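You operate a simulated robot arm through the tools that you are given. There is no shell and no other tool.

The job below is to be done with a simulated two-armed robot. You get a single attempt, and the scene is never put back.

## Task
Strip the returned roll of pink foam and sleeve, then gauge it.
Fine: foam and sleeve go on the table; slide the jaw back.
Where things are to end (x, y in the base frame): pink foam disc within 0.06 m of [0.53, -0.32].

It is judged by the outcome, as a careful person would: the job done as asked, and still so three seconds after it is handed in. It fails if anything else is knocked over, pushed out of place, dropped, spilled or broken.

## Robot
Two 7-joint arms with two-finger grippers on one trunk, on a base that drives. Base frame: it is fixed to the floor where the robot stands at the start and does not move with it; the origin is under the middle of the robot, x ahead of it, y to its left, z up; the surface under the hand at the start is at about z = 0.86. Units: m, degrees, N and s.
The left shoulder is at the start at [0.05, 0.191, 1.092], the right one opposite. With the tool pointing down near the work surface each hand reaches from about 0.2 to 0.74 m from the robot's upright axis, wherever it stands, measured 20 degrees to its own side. Places, roughly: green roll for packing (12x12x9 cm) [0.8, -0.1, 0.9]; grey foam disc [1, -0.75, 1.5]; packing table [0.8, -0.1, 0.9]. Payload 2.69 kg a hand.
Tool frame (each hand has its own): the origin (TCP) lies between the finger pads and is the grasp point; the fingertips stand 0.02 m ahead of it; z points along the fingers, y is the line along which they close. Largest opening 0.1 m; the body of the gripper starts 0.063 m behind the TCP.
Orientation is that of the tool frame in the base frame, as [roll, pitch, yaw] about the fixed x, y, z axes, in that order (R = Rz(yaw) Ry(pitch) Rx(roll)). With the fingers straight down and closing along the base's y, the tool's x points along the base's -x, its y along +y and its z along -z.

## Interface
- The arms move only by the tool jog_arm. It takes "left_targets", "right_targets" or both (then of equal length, played together; a hand with none holds still); each is a list of rows, each a list of 7 numbers: the opening in per cent of the stroke, from 0 (shut) to 100 (fully open), then the shift along the tool's x, y, z in m, then the turn, a rotation vector about the tool's x, y, z in degrees. In form: [[hand, tx, ty, tz, rx, ry, rz], ...]. A call has 1 to 20 rows; each row shifts and turns the commanded pose from where the row before left it, along the tool's axes as they then stand. A row lasts 0.2 s, in which the tool goes at most 0.05 m and 8.6 degrees; a call with a longer step from one row to the next is refused whole, and so is a gripper value outside its range. Where a pose cannot be reached the arm comes as near as it can. A force on the tool above 50 N (or 10 N above the force at the start of the call, whichever is more), or a blocked arm, ends the call early, and 0.2 s more pass. Each finger travels about 0.153 m/s and halts on what it meets, pressing with about 25 N; the grip force reading is that of the motor and also rises with nothing between the fingers. The clock runs only during rows and for 0.2 s after the last one: add rows that do not move to give the fingers time. The reply holds the time, the measured pose of the TCP, the force on the tool along the base axes, the opening and the grip force, in the units named above and with some noise, with the torque about the TCP (base axes, N m) and any sound that the robot's microphone picked up, and new pictures: "show" is both (left out), scene, wrist or none (wrist: the cameras of the hands that moved).
- Cameras (640 x 400 px; columns grow to the right, rows downward): "scene" is now at [0.1227, -0.0055, 1.2766]; the picture's right is [0.04, -1.00, 0.00], its down [-0.36, -0.01, -0.93] and it looks along [0.93, 0.04, -0.36] (base axes); focal length 269 px, centre (320, 200). "left" rides on the left gripper at [0.07, 0.019, -0.099] in its tool frame; the picture's right is [-0.26, 0.97, 0.00], its down [-0.75, -0.20, -0.63] and it looks along [-0.61, -0.16, 0.78] (tool axes); focal length 230 px, centre (320, 200). "right" rides on the right gripper at [0.07, -0.019, -0.099] in its tool frame; the picture's right is [0.26, 0.97, 0.00], its down [-0.75, 0.20, -0.63] and it looks along [-0.61, 0.16, 0.78] (tool axes); focal length 230 px, centre (320, 200).
- move_column(by): slides the trunk up (or, below 0, down) by that many m; the arms and the scene camera ride with it, the base frame stays. It gives what a move gives, with no picture.
- roll_base(legs): drives the robot by 1 to 6 legs, each [ahead, left, turn to the left] in m, m and degrees, along the robot's own axes; the way and the turn of a leg run together, so that a leg with both is an arc; at most 1.5 m and 180 degrees a leg. The arms and the cameras ride along, it lands a little off, and it stops where it bumps. It gives what a move gives, and a new picture of the scene camera.
- turn_head(pan, tilt): turns the head with the scene camera to pan (to the left, within 80 degrees either way) and tilt (down, from -29 to 69), counted from straight ahead of the robot. It gives what a move gives, and a new picture of the scene camera.
- measure_at(camera, pixels): there is no depth. For up to 12 entries [column, row, z] of the newest picture of that camera ("zoom" is the newest enlarged one), the place [x, y] in the base frame at which the ray of that pixel passes the height z, good to about 0.002 m, but the place of the scene camera against the robot may be out by one fixed shift of up to 0.025 m in any direction. It takes no simulated time.
- zoom(camera, box): a new picture of the part [left, top, right, bottom] of that camera's present view, enlarged. It takes no simulated time.
- job_done(): hands the job in; it is judged then, once.

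Unless the task says otherwise, let go and move clear before handing in.

The tools are called after "Request:" as a command line: name --argument value ..., lists and objects as JSON in quotes. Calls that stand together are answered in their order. jog_arm: Moves the arms, as the interface text tells. Its arguments: {"type":"object","properties":{"left_targets":{"type":"array"},"right_targets":{"type":"array"},"show":{"type":"string","enum":["both","scene","wrist","none"]}},"required":[]} The other tools are called the same way: move_column (by) slides the trunk up or down; roll_base (legs) drives the base; turn_head (pan, tilt) turns the head that bears the scene camera; measure_at (camera, pixels) gives the place at which the rays of pixels pass given heights; zoom (camera, box) takes an enlarged picture of a part of a camera's view; job_done () hands the job in.

At the start:

```text
t: 0.0
left_tool_pos: [0.4203, 0.1479, 1.1077]
left_orientation: [-179.9, 0.0, 179.9]
left_wrist_force: [0.6, 0.5, 0.7]
left_ft_torque: [-0.01, -0.02, -0.01]
left_width: 0.0999
left_grip_force: 0.1
right_tool_pos: [0.4523, -0.2454, 1.1417]
right_orientation: [179.9, 0.0, 179.9]
right_wrist_force: [-0.3, 0.5, 1.1]
right_ft_torque: [-0.01, -0.01, 0.0]
right_width: 0.1003
right_grip_force: 0.0
trunk travel left (down, up): [-0.15, 0.173]
robot x, y, heading: [-0.0013, -0.0031, 0.3]
head pan, tilt: [2.2, 21.0]
```

scene: 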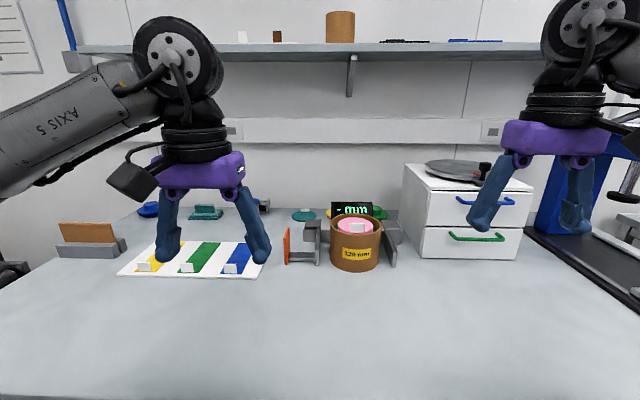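
right: 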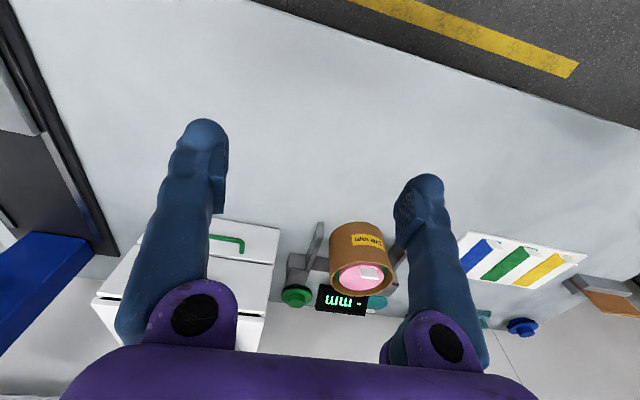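
left: 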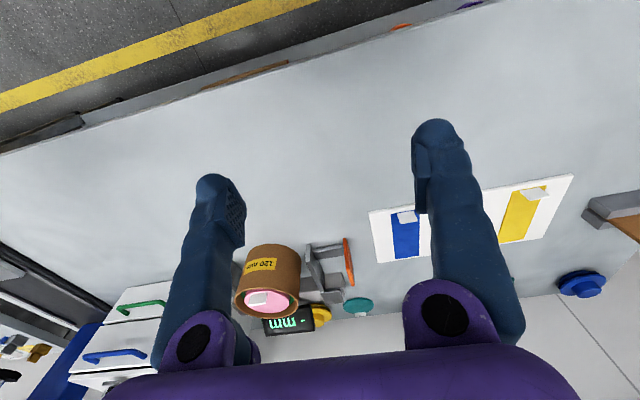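

The scene picture shows the brown sleeve (about 355,243) with a pink foam disc on top, standing in a gauge with a display at (352,210). I'll enlarge those parts before moving.

Request:
zoom --camera "scene" --box '[260, 180, 440, 290]'

Request:
zoom --camera "right" --box '[260, 200, 420, 320]'

Request:
zoom --camera "left" --box '[200, 220, 400, 345]'

Request:
zoom --camera "scene" --box '[30, 180, 290, 300]'

```text
3.56 times, centred on (350, 235) of scene
```

zoom: 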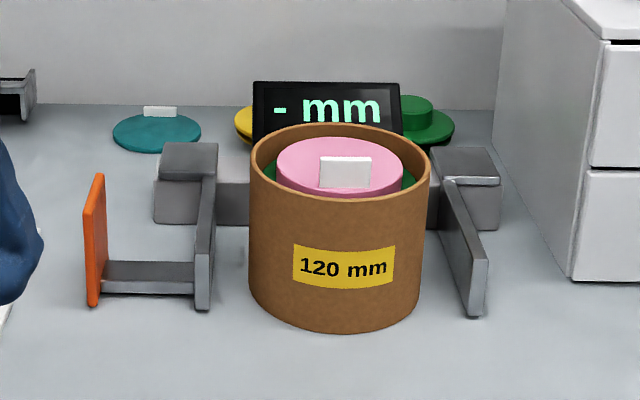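

```text
3.33 times, centred on (340, 260) of right
```

zoom: 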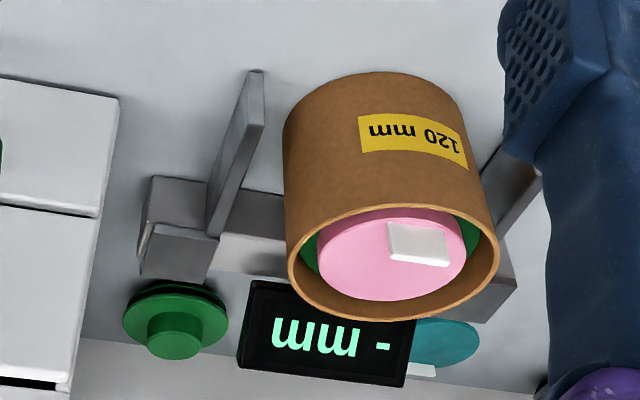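

```text
3.20 times, centred on (300, 282) of left
```

zoom: 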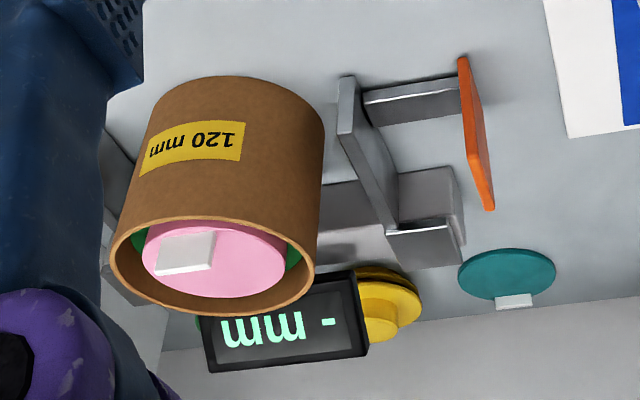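

```text
2.46 times, centred on (160, 240) of scene
```

zoom: 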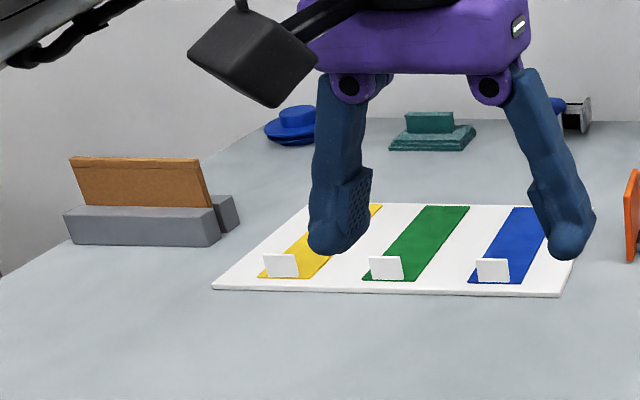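

The enlarged views show a sleeve standing around a green roll, with pink foam carrying a white tab on top. A gauge with an orange-plated sliding jaw is on the left and a fixed jaw on the right. I'll measure the sleeve and jaw places.

Request:
measure_at --camera "scene" --pixels '[[331, 263, 0.86], [354, 272, 0.86], [378, 263, 0.86], [330, 225, 0.96], [380, 228, 0.96], [354, 215, 0.96], [354, 236, 0.96], [285, 265, 0.86], [315, 266, 0.86], [392, 268, 0.86], [355, 226, 0.97], [317, 266, 0.86]]'

Request:
measure_at --camera "right" --pixels '[[332, 268, 0.95], [385, 264, 0.95], [361, 252, 0.95], [354, 296, 0.95], [333, 229, 0.86], [352, 219, 0.86], [376, 228, 0.86], [369, 272, 0.96]]'

Request:
measure_at --camera "left" --pixels '[[235, 299, 0.95], [298, 304, 0.95], [270, 286, 0.95], [260, 318, 0.95], [250, 252, 0.86], [273, 244, 0.86], [300, 254, 0.86], [258, 298, 0.96], [309, 247, 0.86], [345, 241, 0.86]]'

```text
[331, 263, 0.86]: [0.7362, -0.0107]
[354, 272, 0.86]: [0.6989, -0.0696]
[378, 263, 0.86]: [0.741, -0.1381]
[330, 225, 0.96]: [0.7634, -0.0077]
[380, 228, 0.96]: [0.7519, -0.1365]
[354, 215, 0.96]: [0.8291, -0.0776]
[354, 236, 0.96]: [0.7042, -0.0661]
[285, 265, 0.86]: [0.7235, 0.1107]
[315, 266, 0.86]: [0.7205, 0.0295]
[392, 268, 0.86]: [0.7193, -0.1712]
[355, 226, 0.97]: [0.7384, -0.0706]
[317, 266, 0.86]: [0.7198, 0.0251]
```

```text
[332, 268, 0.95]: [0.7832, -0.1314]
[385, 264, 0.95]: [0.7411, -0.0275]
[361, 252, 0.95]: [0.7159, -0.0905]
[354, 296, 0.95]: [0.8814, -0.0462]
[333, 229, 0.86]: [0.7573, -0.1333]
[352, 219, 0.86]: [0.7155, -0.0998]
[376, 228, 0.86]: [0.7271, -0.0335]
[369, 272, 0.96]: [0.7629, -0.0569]
```

```text
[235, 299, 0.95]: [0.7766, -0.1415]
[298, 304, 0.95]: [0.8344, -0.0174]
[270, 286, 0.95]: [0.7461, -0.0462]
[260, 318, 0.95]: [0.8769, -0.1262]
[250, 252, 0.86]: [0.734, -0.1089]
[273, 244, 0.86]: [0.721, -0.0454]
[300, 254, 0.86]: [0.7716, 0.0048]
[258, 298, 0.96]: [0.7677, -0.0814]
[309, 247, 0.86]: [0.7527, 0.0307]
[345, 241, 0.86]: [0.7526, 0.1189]
```

The sleeve is about 0.13 m wide, around (0.77,-0.07), which is near the limit of reach. I'll check where the table's near edge lies and where the other objects are before driving.

Request:
measure_at --camera "left" --pixels '[[100, 125, 0.86], [300, 62, 0.86], [480, 8, 0.86], [100, 140, 0.86]]'

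Request:
measure_at --camera "right" --pixels '[[300, 15, 0.86], [450, 65, 0.86], [600, 112, 0.86], [60, 60, 0.86]]'

Request:
turn_head --pan 0 --tilt 60

```text
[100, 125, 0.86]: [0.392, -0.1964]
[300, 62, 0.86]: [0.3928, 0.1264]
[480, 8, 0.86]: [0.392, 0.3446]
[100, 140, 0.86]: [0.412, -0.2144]
```

```text
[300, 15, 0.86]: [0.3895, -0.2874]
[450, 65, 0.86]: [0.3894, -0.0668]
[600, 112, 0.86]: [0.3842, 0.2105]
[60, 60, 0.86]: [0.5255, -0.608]
```

```text
t: 1.1
left_tool_pos: [0.4214, 0.1458, 1.1076]
left_orientation: [-179.9, 0.0, 180.0]
left_wrist_force: [-0.4, -0.6, -0.3]
left_ft_torque: [-0.02, -0.04, 0.0]
left_width: 0.1001
left_grip_force: 0.0
right_tool_pos: [0.4509, -0.2456, 1.1406]
right_orientation: [179.9, 0.0, 179.9]
right_wrist_force: [1.0, -0.4, 0.7]
right_ft_torque: [0.02, 0.03, 0.0]
right_width: 0.1001
right_grip_force: 0.1
trunk travel left (down, up): [-0.15, 0.173]
robot x, y, heading: [0.0025, 0.0004, -0.0]
head pan, tilt: [0.0, 60.0]
```

scene: 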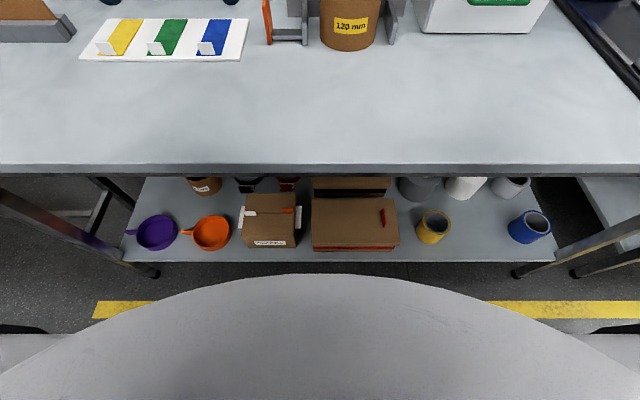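

The table's near edge lies at x≈0.39, with a lower shelf whose edge is at row 262. I need to know how much room the base has, so I'll raise the trunk and use parallax on the base rim at (320,275).

Request:
measure_at --camera "scene" --pixels '[[320, 275, 0.3], [320, 275, 0.2], [320, 275, 0.1], [320, 262, 0.3], [320, 262, 0.2], [320, 262, 0.1], [320, 162, 0.86], [320, 176, 0.86], [354, 50, 0.86]]'

Request:
move_column --by 0.12

Request:
turn_head --pan 0 --tilt 60

```text
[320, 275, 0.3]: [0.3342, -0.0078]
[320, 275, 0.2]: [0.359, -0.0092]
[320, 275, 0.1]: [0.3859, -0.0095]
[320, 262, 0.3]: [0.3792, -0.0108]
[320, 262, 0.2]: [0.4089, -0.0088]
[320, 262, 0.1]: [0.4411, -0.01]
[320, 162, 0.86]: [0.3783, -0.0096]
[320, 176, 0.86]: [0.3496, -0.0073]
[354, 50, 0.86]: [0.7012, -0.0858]
```

```text
t: 2.5
left_tool_pos: [0.4199, 0.1472, 1.2285]
left_orientation: [179.9, 0.0, -179.9]
left_wrist_force: [-0.3, -0.1, -0.3]
left_ft_torque: [-0.01, 0.01, -0.02]
left_width: 0.1
left_grip_force: 0.1
right_tool_pos: [0.4515, -0.2452, 1.2609]
right_orientation: [179.9, -0.2, 179.9]
right_wrist_force: [0.0, -1.1, -0.3]
right_ft_torque: [0.02, 0.02, -0.02]
right_width: 0.0998
right_grip_force: 0.0
trunk travel left (down, up): [-0.27, 0.053]
robot x, y, heading: [-0.0014, 0.0006, -0.0]
head pan, tilt: [0.0, 60.0]
```

```text
t: 3.1
left_tool_pos: [0.4202, 0.1468, 1.2281]
left_orientation: [-180.0, -0.1, -179.9]
left_wrist_force: [0.2, -0.1, -0.5]
left_ft_torque: [-0.02, -0.05, 0.0]
left_width: 0.0999
left_grip_force: 0.0
right_tool_pos: [0.4508, -0.2446, 1.2614]
right_orientation: [179.8, 0.1, 179.9]
right_wrist_force: [-0.2, 0.2, 0.4]
right_ft_torque: [0.0, 0.02, -0.03]
right_width: 0.0999
right_grip_force: 0.1
trunk travel left (down, up): [-0.27, 0.053]
robot x, y, heading: [-0.0002, 0.0024, 0.1]
head pan, tilt: [0.0, 60.0]
```

scene: 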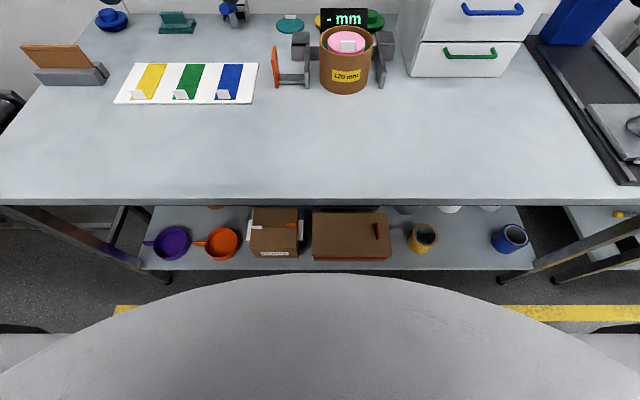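

The rim at row 275 didn't shift, so it is the trunk itself and doesn't limit the base. The shelf edge works out at x≈0.40. I'll drive ahead in small steps with the hands held high.

Request:
roll_base --legs '[[0.05, 0.0, 0]]'

```text
t: 4.3
left_tool_pos: [0.4672, 0.1459, 1.2271]
left_orientation: [180.0, -0.1, 180.0]
left_wrist_force: [-0.6, -0.1, -0.8]
left_ft_torque: [-0.01, -0.01, 0.0]
left_width: 0.1001
left_grip_force: 0.0
right_tool_pos: [0.4988, -0.2462, 1.2604]
right_orientation: [180.0, -0.1, 179.7]
right_wrist_force: [-0.2, -0.2, 1.3]
right_ft_torque: [0.0, -0.06, -0.01]
right_width: 0.0998
right_grip_force: 0.1
trunk travel left (down, up): [-0.27, 0.053]
robot x, y, heading: [0.047, -0.0047, -0.4]
head pan, tilt: [0.0, 60.0]
stopped in leg 1: the robot was blocked; the commanded pose is now the measured one
```

scene: 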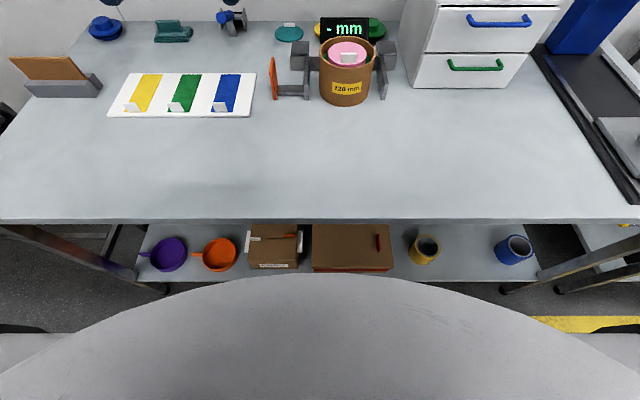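

The base bumped at x=0.047, and the table and its contents look undisturbed. That leaves the roll just within reach, so I'll aim the head at the roll for a sharper look.

Request:
turn_head --pan -3 --tilt 40

Request:
zoom --camera "scene" --box '[240, 120, 420, 233]'

```text
t: 5.1
left_tool_pos: [0.4681, 0.1474, 1.228]
left_orientation: [-180.0, -0.2, 179.9]
left_wrist_force: [-0.8, 0.8, 0.3]
left_ft_torque: [0.01, 0.0, -0.03]
left_width: 0.1004
left_grip_force: 0.0
right_tool_pos: [0.4989, -0.2458, 1.2605]
right_orientation: [180.0, -0.2, 179.8]
right_wrist_force: [0.1, -0.5, -0.1]
right_ft_torque: [0.01, 0.03, -0.02]
right_width: 0.0995
right_grip_force: 0.1
trunk travel left (down, up): [-0.27, 0.053]
robot x, y, heading: [0.0449, 0.003, -0.1]
head pan, tilt: [-3.0, 40.0]
```

scene: 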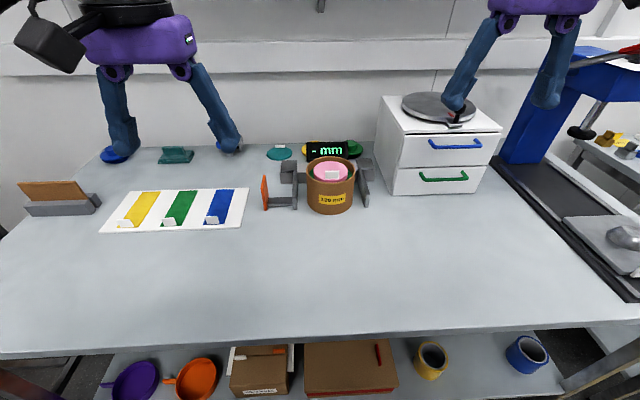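

```text
3.54 times, centred on (330, 176) of scene
```

zoom: 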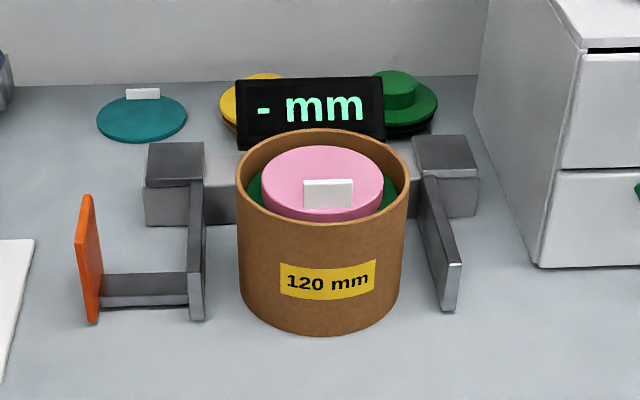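

The roll, its tab at (331,174) and the jaws are plain now, and the display still reads "- mm". I'll bring the right hand high above the roll's near side to see it with the wrist camera.

Request:
jog_arm --right_targets '[[100, -0.03, 0.0275, 0.01, 0, 0, 0], [100, -0.03, 0.0275, 0.01, 0, 0, 0], [100, -0.03, 0.0275, 0.01, 0, 0, 0], [100, -0.03, 0.0275, 0.01, 0, 0, 0], [100, -0.03, 0.0275, 0.01, 0, 0, 0], [100, -0.03, 0.0275, 0.01, 0, 0, 0], [100, 0, 0, 0, 0, 0, 0]]' --show "both"

```text
t: 6.7
left_tool_pos: [0.4683, 0.1459, 1.227]
left_orientation: [179.8, -0.2, -180.0]
left_wrist_force: [-0.1, 0.0, 0.1]
left_ft_torque: [0.04, 0.01, -0.03]
left_width: 0.1002
left_grip_force: 0.1
right_tool_pos: [0.6803, -0.0825, 1.1993]
right_orientation: [179.9, -0.1, 180.0]
right_wrist_force: [-0.2, -0.1, 0.3]
right_ft_torque: [0.03, 0.04, 0.01]
right_width: 0.0999
right_grip_force: 0.0
trunk travel left (down, up): [-0.27, 0.053]
robot x, y, heading: [0.0497, -0.0004, -0.1]
head pan, tilt: [-3.0, 40.0]
```

scene: 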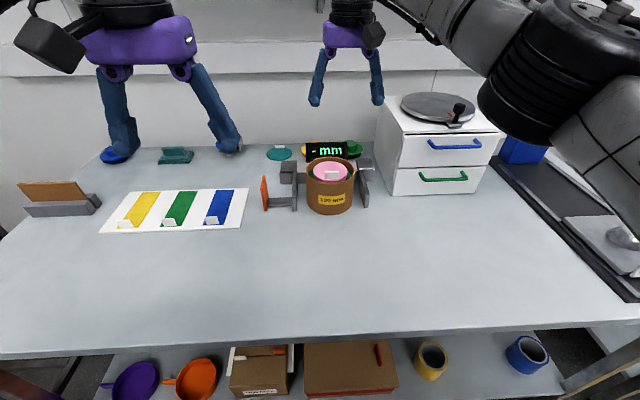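
right: 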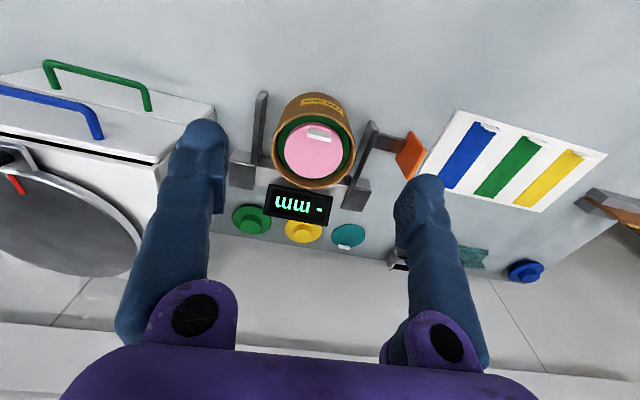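

The wrist view shows the whole gauge from above, with the pink disc at (313,153). I'll enlarge it and measure.

Request:
zoom --camera "right" --box '[220, 80, 440, 218]'

Request:
measure_at --camera "right" --pixels '[[282, 110, 0.86], [347, 118, 0.86], [272, 150, 0.95], [355, 155, 0.95], [318, 116, 0.95], [310, 188, 0.95], [284, 148, 0.95], [343, 153, 0.95], [321, 133, 0.96], [256, 168, 0.9], [415, 140, 0.9]]'

```text
2.90 times, centred on (330, 149) of right
```

zoom: 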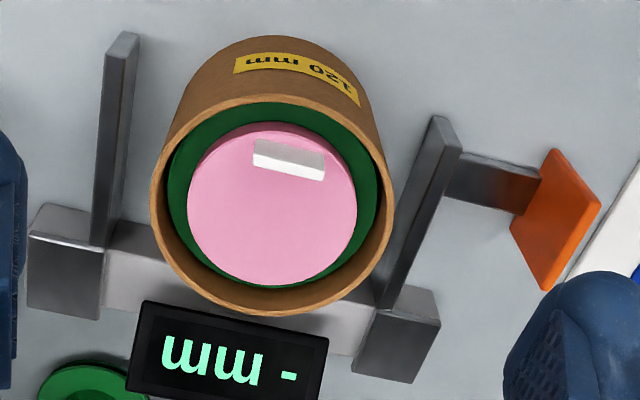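

```text
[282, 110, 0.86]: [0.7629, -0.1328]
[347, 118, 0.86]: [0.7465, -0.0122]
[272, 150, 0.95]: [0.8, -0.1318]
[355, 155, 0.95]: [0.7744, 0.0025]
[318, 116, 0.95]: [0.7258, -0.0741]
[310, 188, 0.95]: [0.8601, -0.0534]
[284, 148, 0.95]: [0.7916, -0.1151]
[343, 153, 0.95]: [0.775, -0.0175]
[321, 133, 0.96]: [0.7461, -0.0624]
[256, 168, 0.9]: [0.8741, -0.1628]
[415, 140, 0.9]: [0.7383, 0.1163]
```

The tab sits on the near side of the disc at about (0.74,-0.064), with the sleeve centred near (0.78,-0.067). I'll lower the open hand to about z=1.09, still clear above, for a closer fix.

Request:
measure_at --camera "zoom" --pixels '[[255, 140, 0.98], [327, 156, 0.98], [254, 162, 0.96], [325, 180, 0.96]]'

Request:
jog_arm --right_targets '[[100, -0.01, 0.007, 0.04, 0, 0, 0], [100, -0.01, 0.007, 0.04, 0, 0, 0], [100, 0, 0.002, 0.03, 0, 0, 0], [100, 0, 0, 0, 0, 0, 0]]' --show "wrist"

Request:
zoom --camera "right" --box '[230, 40, 430, 165]'

```text
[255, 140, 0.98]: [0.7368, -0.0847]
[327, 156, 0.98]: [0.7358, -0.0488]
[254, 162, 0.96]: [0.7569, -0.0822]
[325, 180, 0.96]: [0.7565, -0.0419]
```

```text
t: 7.7
left_tool_pos: [0.4669, 0.146, 1.2271]
left_orientation: [180.0, -0.1, 179.9]
left_wrist_force: [-0.6, -0.6, -0.3]
left_ft_torque: [-0.03, -0.02, 0.03]
left_width: 0.0998
left_grip_force: 0.0
right_tool_pos: [0.6977, -0.0638, 1.0903]
right_orientation: [179.9, -0.2, 179.8]
right_wrist_force: [0.4, 0.0, -0.4]
right_ft_torque: [0.01, 0.0, 0.0]
right_width: 0.1
right_grip_force: 0.1
trunk travel left (down, up): [-0.27, 0.053]
robot x, y, heading: [0.0485, -0.0002, -0.1]
head pan, tilt: [-3.0, 40.0]
```

right: 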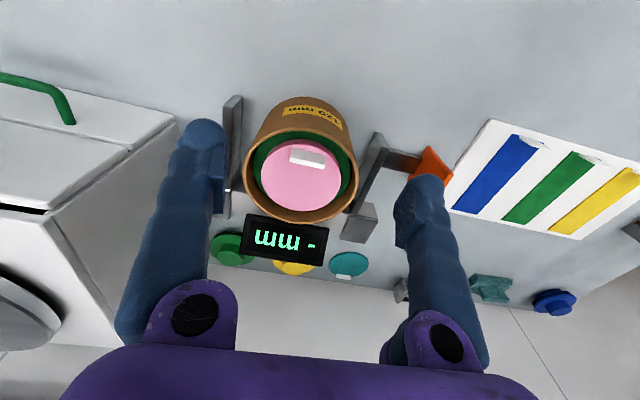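

```text
3.20 times, centred on (330, 102) of right
```

zoom: 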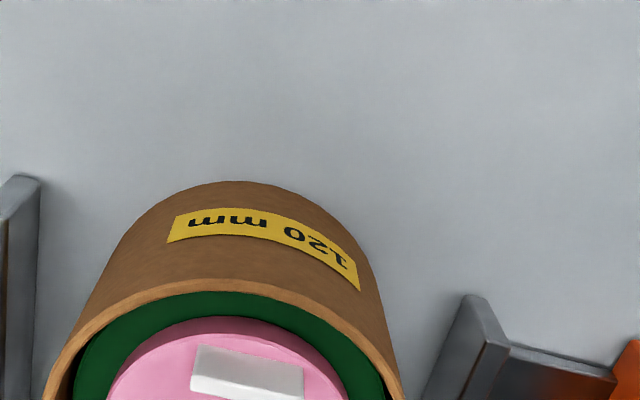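

The tab is now at (307,156). I'll enlarge the disc region and measure it from this second height, to get the tab's place and height by parallax.

Request:
zoom --camera "right" --box '[224, 90, 384, 230]'

Request:
measure_at --camera "zoom" --pixels '[[258, 190, 0.98], [388, 220, 0.98], [258, 190, 0.96], [388, 220, 0.96], [258, 190, 0.94], [388, 220, 0.94]]'

```text
2.86 times, centred on (304, 160) of right
```

zoom: 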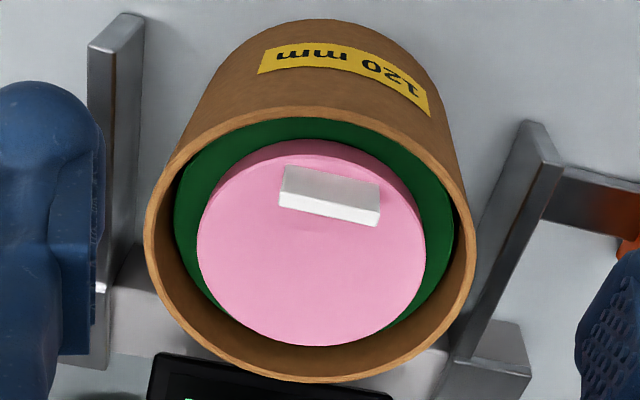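

```text
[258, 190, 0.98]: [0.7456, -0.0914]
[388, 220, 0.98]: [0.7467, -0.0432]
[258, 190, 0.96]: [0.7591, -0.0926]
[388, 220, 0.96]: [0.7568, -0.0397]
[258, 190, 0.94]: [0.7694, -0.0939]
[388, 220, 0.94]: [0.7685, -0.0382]
```

I'll measure the tab's corners in this enlarged picture; the bright strip at (328,210) is its top edge.

Request:
measure_at --camera "zoom" --pixels '[[286, 165, 0.98], [380, 185, 0.98], [280, 193, 0.98], [378, 213, 0.98], [279, 205, 0.98], [377, 226, 0.98], [146, 220, 0.97], [474, 245, 0.97], [325, 109, 0.97], [290, 380, 0.97], [198, 240, 0.96], [424, 250, 0.96]]'

```text
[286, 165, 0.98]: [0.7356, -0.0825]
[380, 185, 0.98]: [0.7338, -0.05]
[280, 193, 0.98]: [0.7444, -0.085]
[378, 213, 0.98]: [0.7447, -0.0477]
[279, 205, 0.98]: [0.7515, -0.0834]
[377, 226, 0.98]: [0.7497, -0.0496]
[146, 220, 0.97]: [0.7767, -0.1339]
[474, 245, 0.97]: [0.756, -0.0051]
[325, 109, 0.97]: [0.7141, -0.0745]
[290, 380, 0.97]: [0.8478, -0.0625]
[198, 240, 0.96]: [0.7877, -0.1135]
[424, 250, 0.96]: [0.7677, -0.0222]
```

The tab's top edge runs from about (0.745,-0.085) to (0.745,-0.048), so its middle is at (0.747,-0.066). I'll half-close the right hand and come over it, stopping above at z≈1.03.

Request:
jog_arm --right_targets '[[50, -0.02, -0.001, 0.015, 0, 0, 0], [50, -0.02, -0.001, 0.015, 0, 0, 0], [50, -0.01, 0, 0.03, 0, 0, 0], [50, 0, 0, 0, 0, 0, 0], [50, 0, 0, 0, 0, 0, 0]]' --show "both"

Request:
zoom --camera "right" --box '[200, 60, 440, 240]'

Request:
zoom --camera "scene" --box '[240, 110, 420, 223]'

```text
t: 8.9
left_tool_pos: [0.4686, 0.1477, 1.227]
left_orientation: [180.0, -0.1, 180.0]
left_wrist_force: [0.2, 0.2, -0.2]
left_ft_torque: [-0.01, 0.01, 0.02]
left_width: 0.1002
left_grip_force: 0.1
right_tool_pos: [0.72, -0.0783, 1.0303]
right_orientation: [-179.9, -0.1, 179.8]
right_wrist_force: [-0.2, -0.1, -0.4]
right_ft_torque: [0.03, -0.01, 0.0]
right_width: 0.05
right_grip_force: 0.0
right hand out of reach, approached as far as the arm can: row 1, 2, 3
trunk travel left (down, up): [-0.27, 0.053]
robot x, y, heading: [0.0442, -0.0016, -0.3]
head pan, tilt: [-3.0, 40.0]
```

scene: 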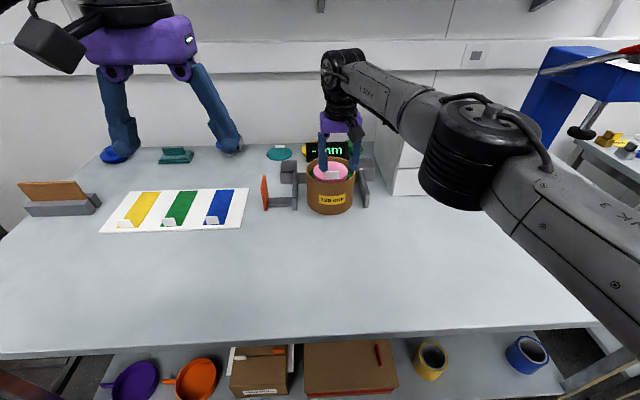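
right: 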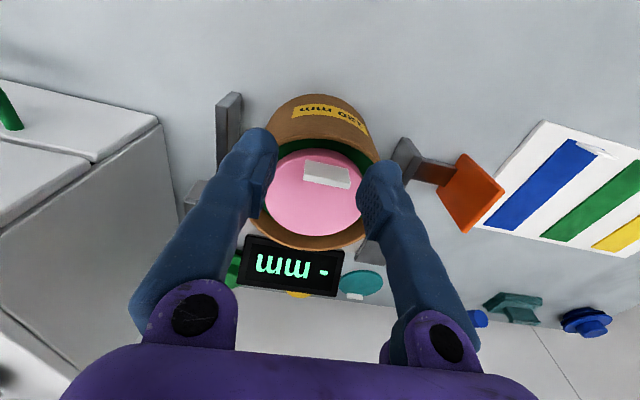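

```text
2.22 times, centred on (320, 150) of right
```

zoom: 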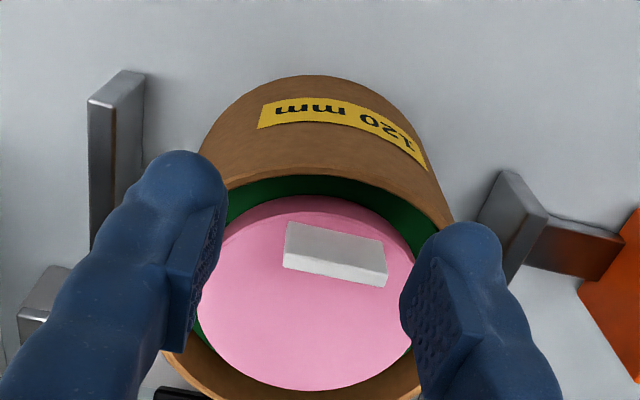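

```text
3.54 times, centred on (330, 166) of scene
```

zoom: 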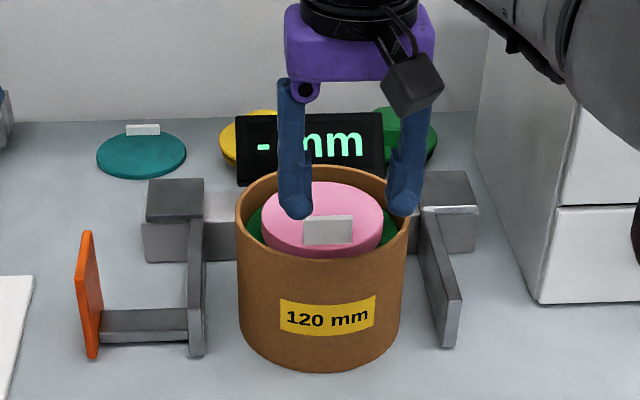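

The arm stopped short at x=0.72, so straight ahead is out of reach. I'll raise and draw back the hand, then turn the base about 18° left, which brings the right shoulder nearer.

Request:
jog_arm --right_targets '[[50, 0, 0, -0.045, 0, 0, 0], [50, 0, 0, -0.045, 0, 0, 0], [50, 0.01, 0, -0.045, 0, 0, 0], [50, 0.03, -0.01, -0.03, 0, 0, 0], [50, 0.03, -0.01, -0.03, 0, 0, 0], [50, 0, 0, 0, 0, 0, 0]]' --show "none"

Request:
roll_base --legs '[[-0.04, 0, 0], [0, 0, 18]]'

```text
t: 10.3
left_tool_pos: [0.4694, 0.1456, 1.2273]
left_orientation: [-180.0, -0.2, 180.0]
left_wrist_force: [0.1, 0.3, -0.5]
left_ft_torque: [-0.02, 0.04, -0.01]
left_width: 0.1
left_grip_force: 0.1
right_tool_pos: [0.6443, -0.1014, 1.2231]
right_orientation: [179.9, -0.1, 179.8]
right_wrist_force: [-0.3, 0.7, -0.4]
right_ft_torque: [-0.03, 0.02, 0.01]
right_width: 0.0499
right_grip_force: 0.0
right hand out of reach, approached as far as the arm can: row 2
trunk travel left (down, up): [-0.27, 0.053]
robot x, y, heading: [0.0476, 0.0004, 0.2]
head pan, tilt: [-3.0, 40.0]
```

```text
t: 12.2
left_tool_pos: [0.3617, 0.2691, 1.227]
left_orientation: [180.0, -0.1, -161.9]
left_wrist_force: [0.5, -0.4, -0.2]
left_ft_torque: [-0.01, 0.02, 0.03]
left_width: 0.1001
left_grip_force: 0.0
right_tool_pos: [0.6061, 0.089, 1.2248]
right_orientation: [-180.0, -0.2, -162.2]
right_wrist_force: [-0.2, 0.1, 0.8]
right_ft_torque: [-0.03, -0.06, -0.02]
right_width: 0.0498
right_grip_force: 0.1
trunk travel left (down, up): [-0.27, 0.053]
robot x, y, heading: [0.0053, 0.0013, 18.0]
head pan, tilt: [-3.0, 40.0]
```

scene: 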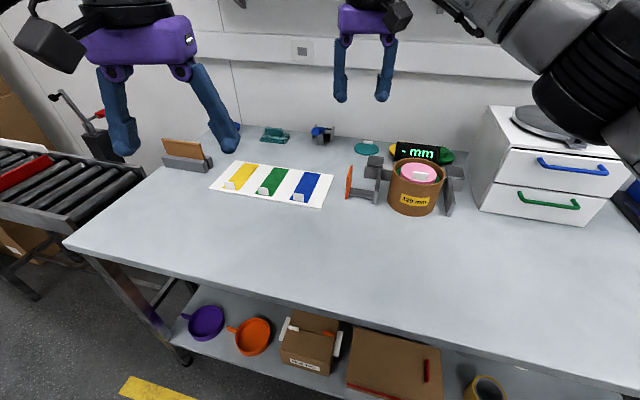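

The turn went cleanly, to a heading of 18°. Now I'll drive straight towards the table by about 0.037 m, along base x.

Request:
roll_base --legs '[[0.0352, -0.0114, 0]]'

```text
t: 13.0
left_tool_pos: [0.3987, 0.2719, 1.2279]
left_orientation: [-179.9, -0.2, -161.9]
left_wrist_force: [0.5, -0.9, 0.3]
left_ft_torque: [0.03, 0.03, 0.01]
left_width: 0.1
left_grip_force: 0.1
right_tool_pos: [0.6425, 0.0888, 1.2233]
right_orientation: [180.0, -0.2, -162.1]
right_wrist_force: [0.7, 0.1, 0.0]
right_ft_torque: [0.0, 0.04, 0.02]
right_width: 0.0499
right_grip_force: 0.1
trunk travel left (down, up): [-0.27, 0.053]
robot x, y, heading: [0.044, 0.0007, 18.0]
head pan, tilt: [-3.0, 40.0]
```

scene: 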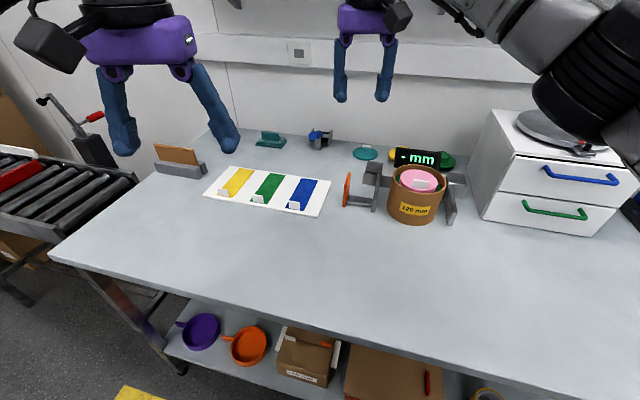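

The base is at (0.044, 0) with a heading of 18°, so the tab should now be within reach. I'll turn the hand back to a yaw of 180° and come over the tab at z≈1.10.

Request:
jog_arm --right_targets '[[50, 0, 0, 0, 0, 0, 6], [50, 0, 0, 0, 0, 0, 6], [50, 0, 0, 0, 0, 0, 5.9], [50, -0.0176, -0.0258, 0.02, 0, 0, 0], [50, -0.0176, -0.0258, 0.02, 0, 0, 0], [50, -0.0176, -0.0258, 0.02, 0, 0, 0], [50, -0.0176, -0.0258, 0.02, 0, 0, 0], [50, -0.0176, -0.0258, 0.02, 0, 0, 0], [50, -0.0175, -0.0258, 0.02, 0, 0, 0], [50, 0, 0, 0, 0, 0, 0]]' --show "both"

Request:
zoom --camera "right" --box '[200, 40, 440, 220]'

```text
t: 15.2
left_tool_pos: [0.398, 0.2702, 1.2279]
left_orientation: [-179.9, -0.1, -161.8]
left_wrist_force: [-0.4, 0.4, 0.2]
left_ft_torque: [-0.01, -0.02, 0.0]
left_width: 0.1
left_grip_force: 0.0
right_tool_pos: [0.7481, -0.0651, 1.1041]
right_orientation: [180.0, -0.3, 180.0]
right_wrist_force: [0.3, 0.7, 1.2]
right_ft_torque: [-0.04, -0.03, -0.02]
right_width: 0.05
right_grip_force: 0.0
trunk travel left (down, up): [-0.27, 0.053]
robot x, y, heading: [0.0458, 0.0026, 18.0]
head pan, tilt: [-3.0, 40.0]
```

scene: 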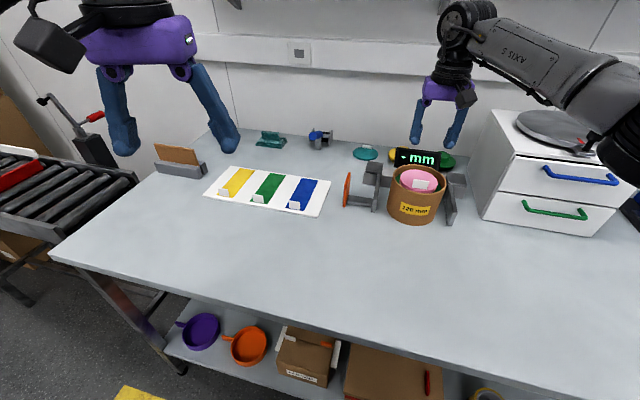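
right: 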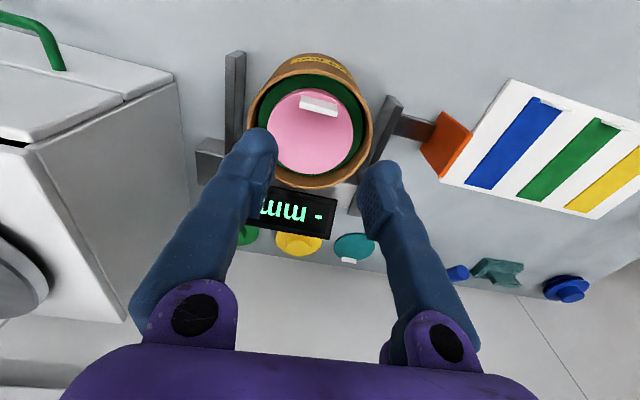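

```text
2.22 times, centred on (320, 130) of right
```

zoom: 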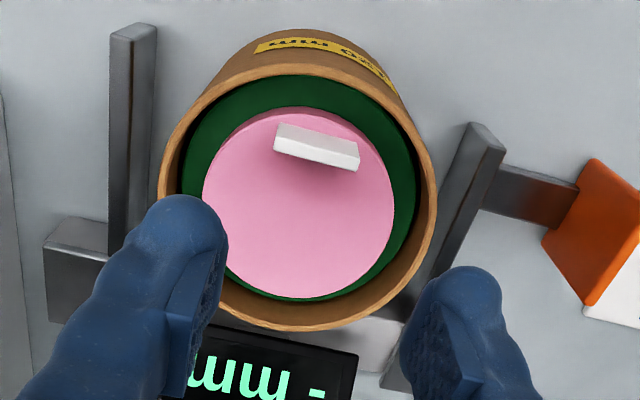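

The hand is now over the tab at (0.748,-0.065). I'll measure the tab's top strip and the disc from this position.

Request:
measure_at --camera "zoom" --pixels '[[275, 155, 0.98], [357, 170, 0.98], [275, 148, 0.98], [358, 160, 0.98], [279, 124, 0.965], [360, 144, 0.965], [203, 195, 0.96], [394, 200, 0.96], [306, 108, 0.96], [300, 297, 0.96]]'

```text
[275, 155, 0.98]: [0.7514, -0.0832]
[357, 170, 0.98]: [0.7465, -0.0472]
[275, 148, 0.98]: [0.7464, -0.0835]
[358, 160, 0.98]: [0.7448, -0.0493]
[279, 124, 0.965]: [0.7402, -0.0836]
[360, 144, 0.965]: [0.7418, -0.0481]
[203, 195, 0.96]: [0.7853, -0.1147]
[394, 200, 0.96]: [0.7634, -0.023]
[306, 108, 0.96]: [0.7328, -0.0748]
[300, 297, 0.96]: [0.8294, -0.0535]
```

The tab is centred at (0.748,-0.066), is about 35 mm wide and tops out near z=0.98. I'll descend slowly around it, watching the force.

Request:
jog_arm --right_targets '[[54, 0, 0, 0.03, 0, 0, 0], [54, 0, 0, 0.03, 0, 0, 0], [54, 0, 0, 0.02, 0, 0, 0], [54, 0, 0, 0.01, 0, 0, 0], [54, 0, 0, 0.01, 0, 0, 0], [54, 0, 0, 0, 0, 0, 0]]' --show "wrist"

Request:
zoom --camera "right" --box '[200, 20, 440, 200]'

Request:
zoom --camera "scene" --box '[340, 110, 500, 230]'

```text
t: 16.6
left_tool_pos: [0.3975, 0.2706, 1.228]
left_orientation: [-180.0, -0.2, -161.9]
left_wrist_force: [-0.7, -0.8, -0.4]
left_ft_torque: [-0.02, 0.0, 0.01]
left_width: 0.0997
left_grip_force: 0.1
right_tool_pos: [0.7464, -0.066, 1.0032]
right_orientation: [180.0, -0.3, 180.0]
right_wrist_force: [0.2, 0.3, 0.0]
right_ft_torque: [0.0, 0.02, 0.0]
right_width: 0.0541
right_grip_force: 0.0
trunk travel left (down, up): [-0.27, 0.053]
robot x, y, heading: [0.0462, -0.0002, 18.1]
head pan, tilt: [-3.0, 40.0]
```

right: 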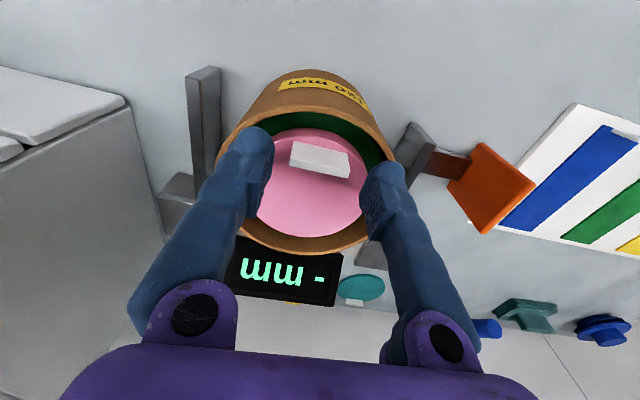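

```text
2.22 times, centred on (320, 110) of right
```

zoom: 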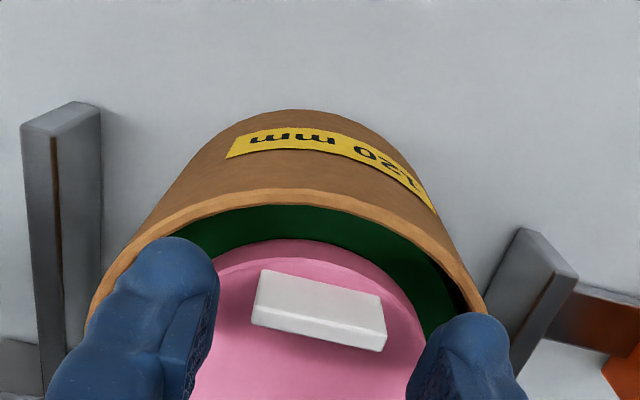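

```text
3.33 times, centred on (420, 170) of scene
```

zoom: 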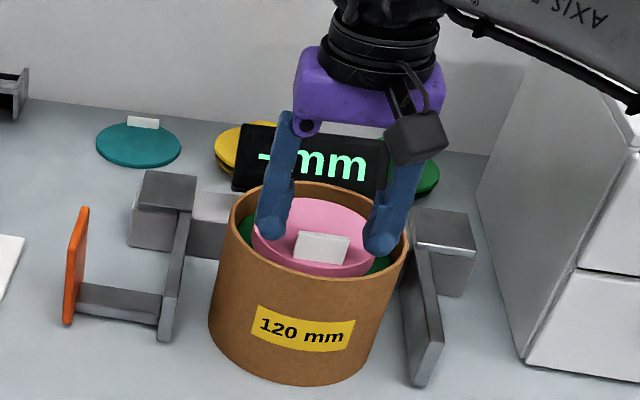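

The fingertips at (250,145) and (385,175) straddle the tab with nothing touched. I'll go down 18 mm more in small steps.

Request:
jog_arm --right_targets '[[54, -0.0015, 0, 0.006, 0, 0, 0], [54, 0, 0, 0.006, 0, 0, 0], [54, 0, 0, 0.006, 0, 0, 0], [54, 0, 0, 0, 0, 0, 0]]' --show "wrist"

Request:
zoom --camera "right" --box '[200, 20, 440, 200]'

Request:
zoom --camera "scene" --box '[360, 130, 480, 230]'

```text
t: 17.6
left_tool_pos: [0.3978, 0.2711, 1.2269]
left_orientation: [179.9, -0.2, -161.9]
left_wrist_force: [-0.2, 0.3, 0.1]
left_ft_torque: [0.02, 0.01, 0.0]
left_width: 0.0999
left_grip_force: 0.0
right_tool_pos: [0.7465, -0.0666, 0.986]
right_orientation: [180.0, -0.2, -180.0]
right_wrist_force: [0.2, 0.1, 0.9]
right_ft_torque: [0.0, 0.04, 0.01]
right_width: 0.054
right_grip_force: 0.1
trunk travel left (down, up): [-0.27, 0.053]
robot x, y, heading: [0.0426, 0.0014, 18.0]
head pan, tilt: [-3.0, 40.0]
```

right: 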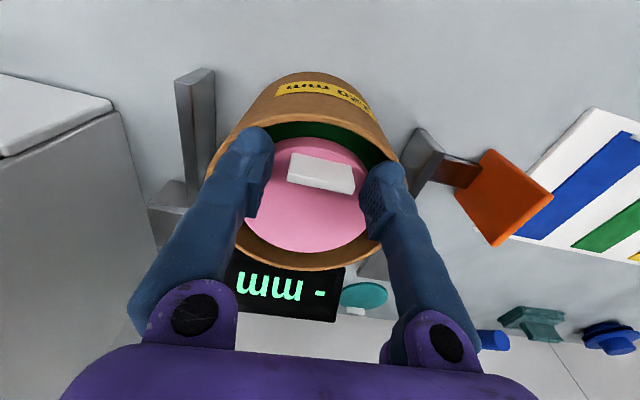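

```text
2.22 times, centred on (320, 110) of right
```

zoom: 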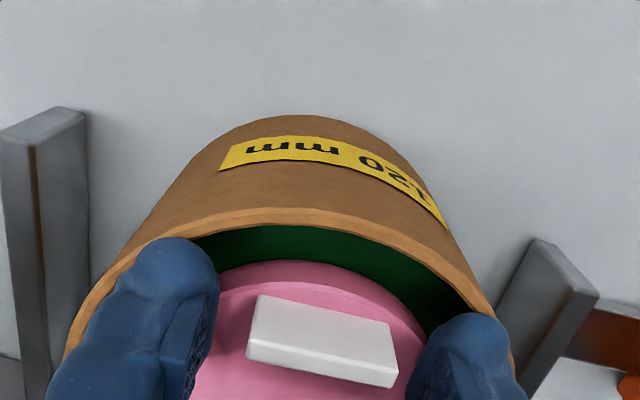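

```text
4.00 times, centred on (420, 180) of scene
```

zoom: 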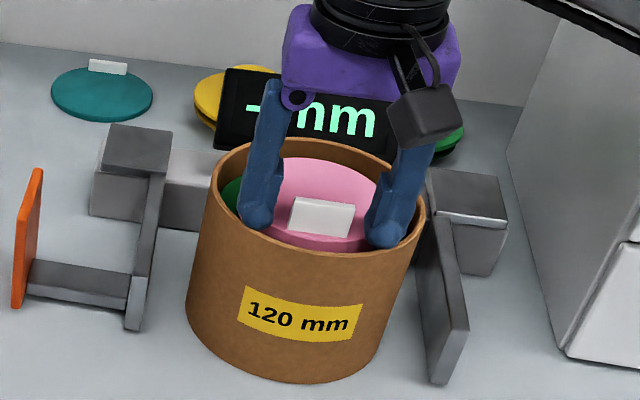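

The TCP should appear at about (320,189), and the tab fills (289–355, 152–195), so the fingers straddle it at the right height. Closing on the tab.

Request:
jog_arm --right_targets '[[40, 0, 0, 0, 0, 0, 0], [30, 0, 0, 0, 0, 0, 0], [20, 0, 0, 0, 0, 0, 0], [10, 0, 0, 0, 0, 0, 0], [10, 0, 0, 0, 0, 0, 0]]' --show "wrist"

Request:
zoom --camera "right" --box '[200, 20, 440, 200]'

```text
t: 18.8
left_tool_pos: [0.3973, 0.2703, 1.2278]
left_orientation: [180.0, 0.0, -161.9]
left_wrist_force: [-0.3, -0.6, 0.0]
left_ft_torque: [-0.02, -0.04, 0.0]
left_width: 0.1003
left_grip_force: 0.0
right_tool_pos: [0.7476, -0.0667, 0.9858]
right_orientation: [-180.0, -0.2, -180.0]
right_wrist_force: [-1.2, 0.7, 0.7]
right_ft_torque: [0.02, 0.0, 0.03]
right_width: 0.0331
right_grip_force: 24.8
trunk travel left (down, up): [-0.27, 0.053]
robot x, y, heading: [0.0431, 0.0006, 18.0]
head pan, tilt: [-3.0, 40.0]
```

right: 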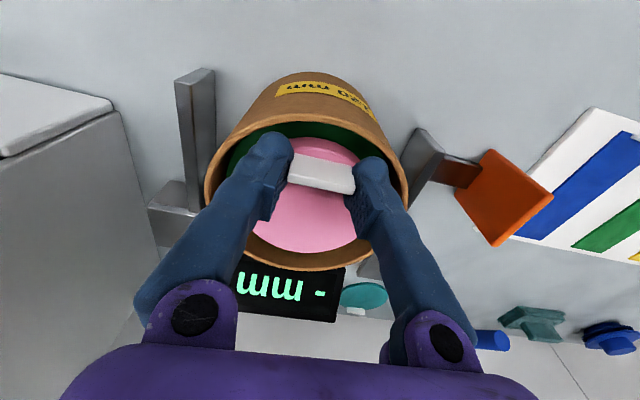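

```text
2.22 times, centred on (320, 110) of right
```

zoom: 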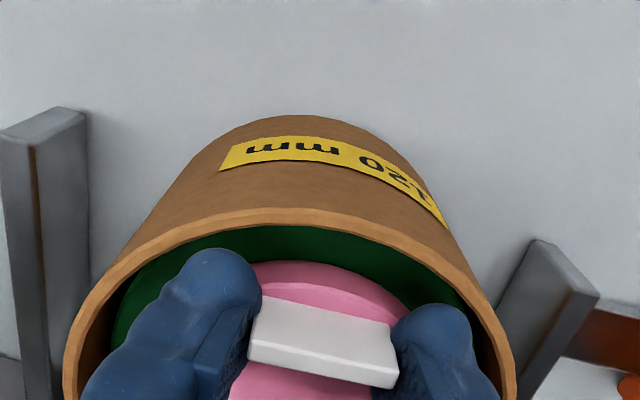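

The fingers hold the tab at a width of 33 mm with 25 N. Lifting gently to see whether the foam comes free.

Request:
jog_arm --right_targets '[[10, 0, 0, -0.01, 0, 0, 0], [10, 0, 0, -0.01, 0, 0, 0], [10, 0, 0, -0.015, 0, 0, 0], [10, 0, 0, -0.015, 0, 0, 0], [10, 0, 0, 0, 0, 0, 0]]' --show "both"

Request:
zoom --camera "scene" --box '[360, 110, 480, 230]'

```text
t: 20.0
left_tool_pos: [0.3976, 0.27, 1.2267]
left_orientation: [180.0, -0.1, -161.9]
left_wrist_force: [-0.6, -0.4, 0.4]
left_ft_torque: [0.01, 0.0, 0.03]
left_width: 0.0998
left_grip_force: 0.1
right_tool_pos: [0.7475, -0.0651, 1.0356]
right_orientation: [180.0, -0.2, 180.0]
right_wrist_force: [0.0, 0.2, 0.9]
right_ft_torque: [0.03, -0.01, 0.02]
right_width: 0.0332
right_grip_force: 25.0
trunk travel left (down, up): [-0.27, 0.053]
robot x, y, heading: [0.0447, 0.001, 17.8]
head pan, tilt: [-3.0, 40.0]
```

scene: 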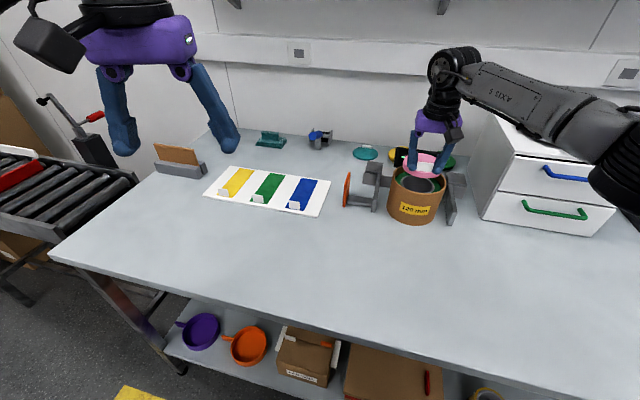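
right: 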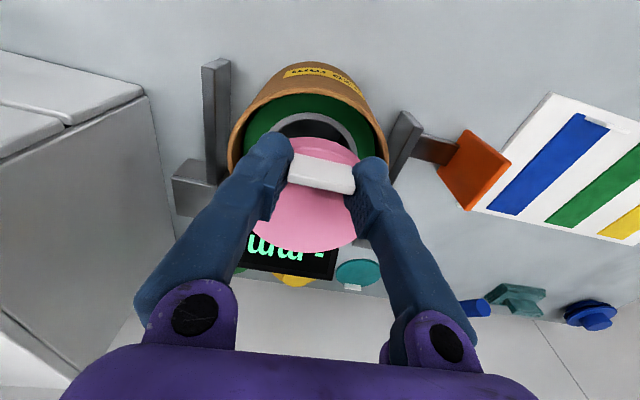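

```text
3.33 times, centred on (420, 170) of scene
```

zoom: 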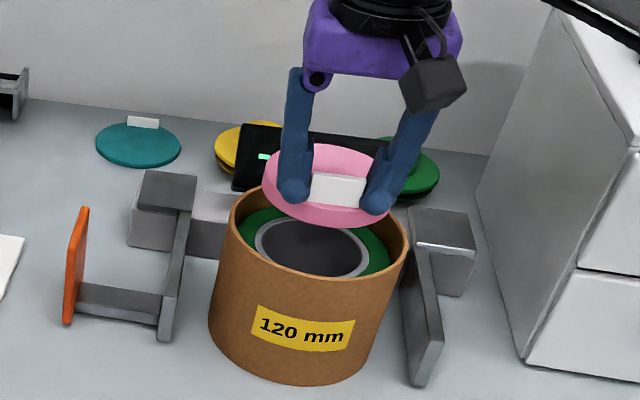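

The foam came away level, and a grey core inside the green roll is now showing in the sleeve. I'll lift higher and carry the foam towards (0.53,-0.32); the disc's middle lies about 33 mm ahead of the TCP.

Request:
jog_arm --right_targets '[[10, 0, 0, -0.03, 0, 0, 0], [10, 0, 0, -0.03, 0, 0, 0], [10, 0.0278, -0.0283, 0, 0, 0, 0], [10, 0.0278, -0.0283, 0, 0, 0, 0], [10, 0.0278, -0.0283, 0, 0, 0, 0], [10, 0.0278, -0.0283, 0, 0, 0, 0], [10, 0.0278, -0.0283, 0, 0, 0, 0], [10, 0.0278, -0.0283, 0, 0, 0, 0], [10, 0.0278, -0.0283, 0, 0, 0, 0], [10, 0.0278, -0.0283, 0, 0, 0, 0], [10, 0.0278, -0.0283, 0, 0, 0, 0], [10, 0, 0, 0.04, 0, 0, 0], [10, 0, 0, 0.04, 0, 0, 0], [10, 0, 0, 0, 0, 0, 0]]' --show "both"

```text
t: 23.0
left_tool_pos: [0.3973, 0.2696, 1.2275]
left_orientation: [-180.0, -0.1, -161.8]
left_wrist_force: [-1.0, -0.9, 0.8]
left_ft_torque: [0.0, -0.02, 0.01]
left_width: 0.0999
left_grip_force: 0.1
right_tool_pos: [0.4987, -0.3182, 1.0159]
right_orientation: [-180.0, -0.2, -180.0]
right_wrist_force: [0.0, 0.1, -0.3]
right_ft_torque: [0.03, -0.01, -0.01]
right_width: 0.0334
right_grip_force: 24.5
trunk travel left (down, up): [-0.27, 0.053]
robot x, y, heading: [0.0419, 0.0003, 18.1]
head pan, tilt: [-3.0, 40.0]
```

scene: 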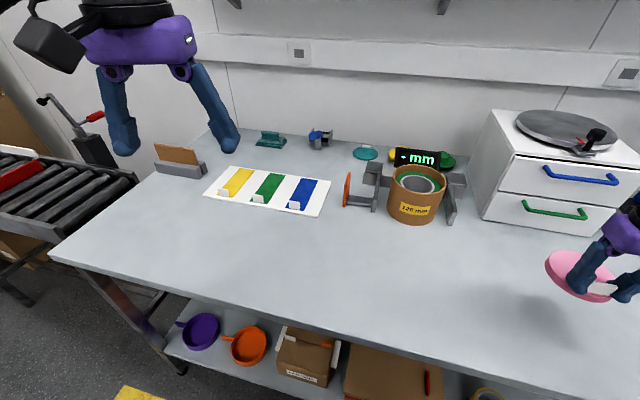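
right: 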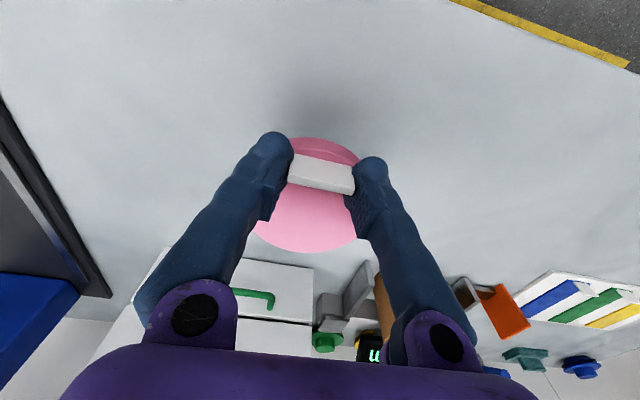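

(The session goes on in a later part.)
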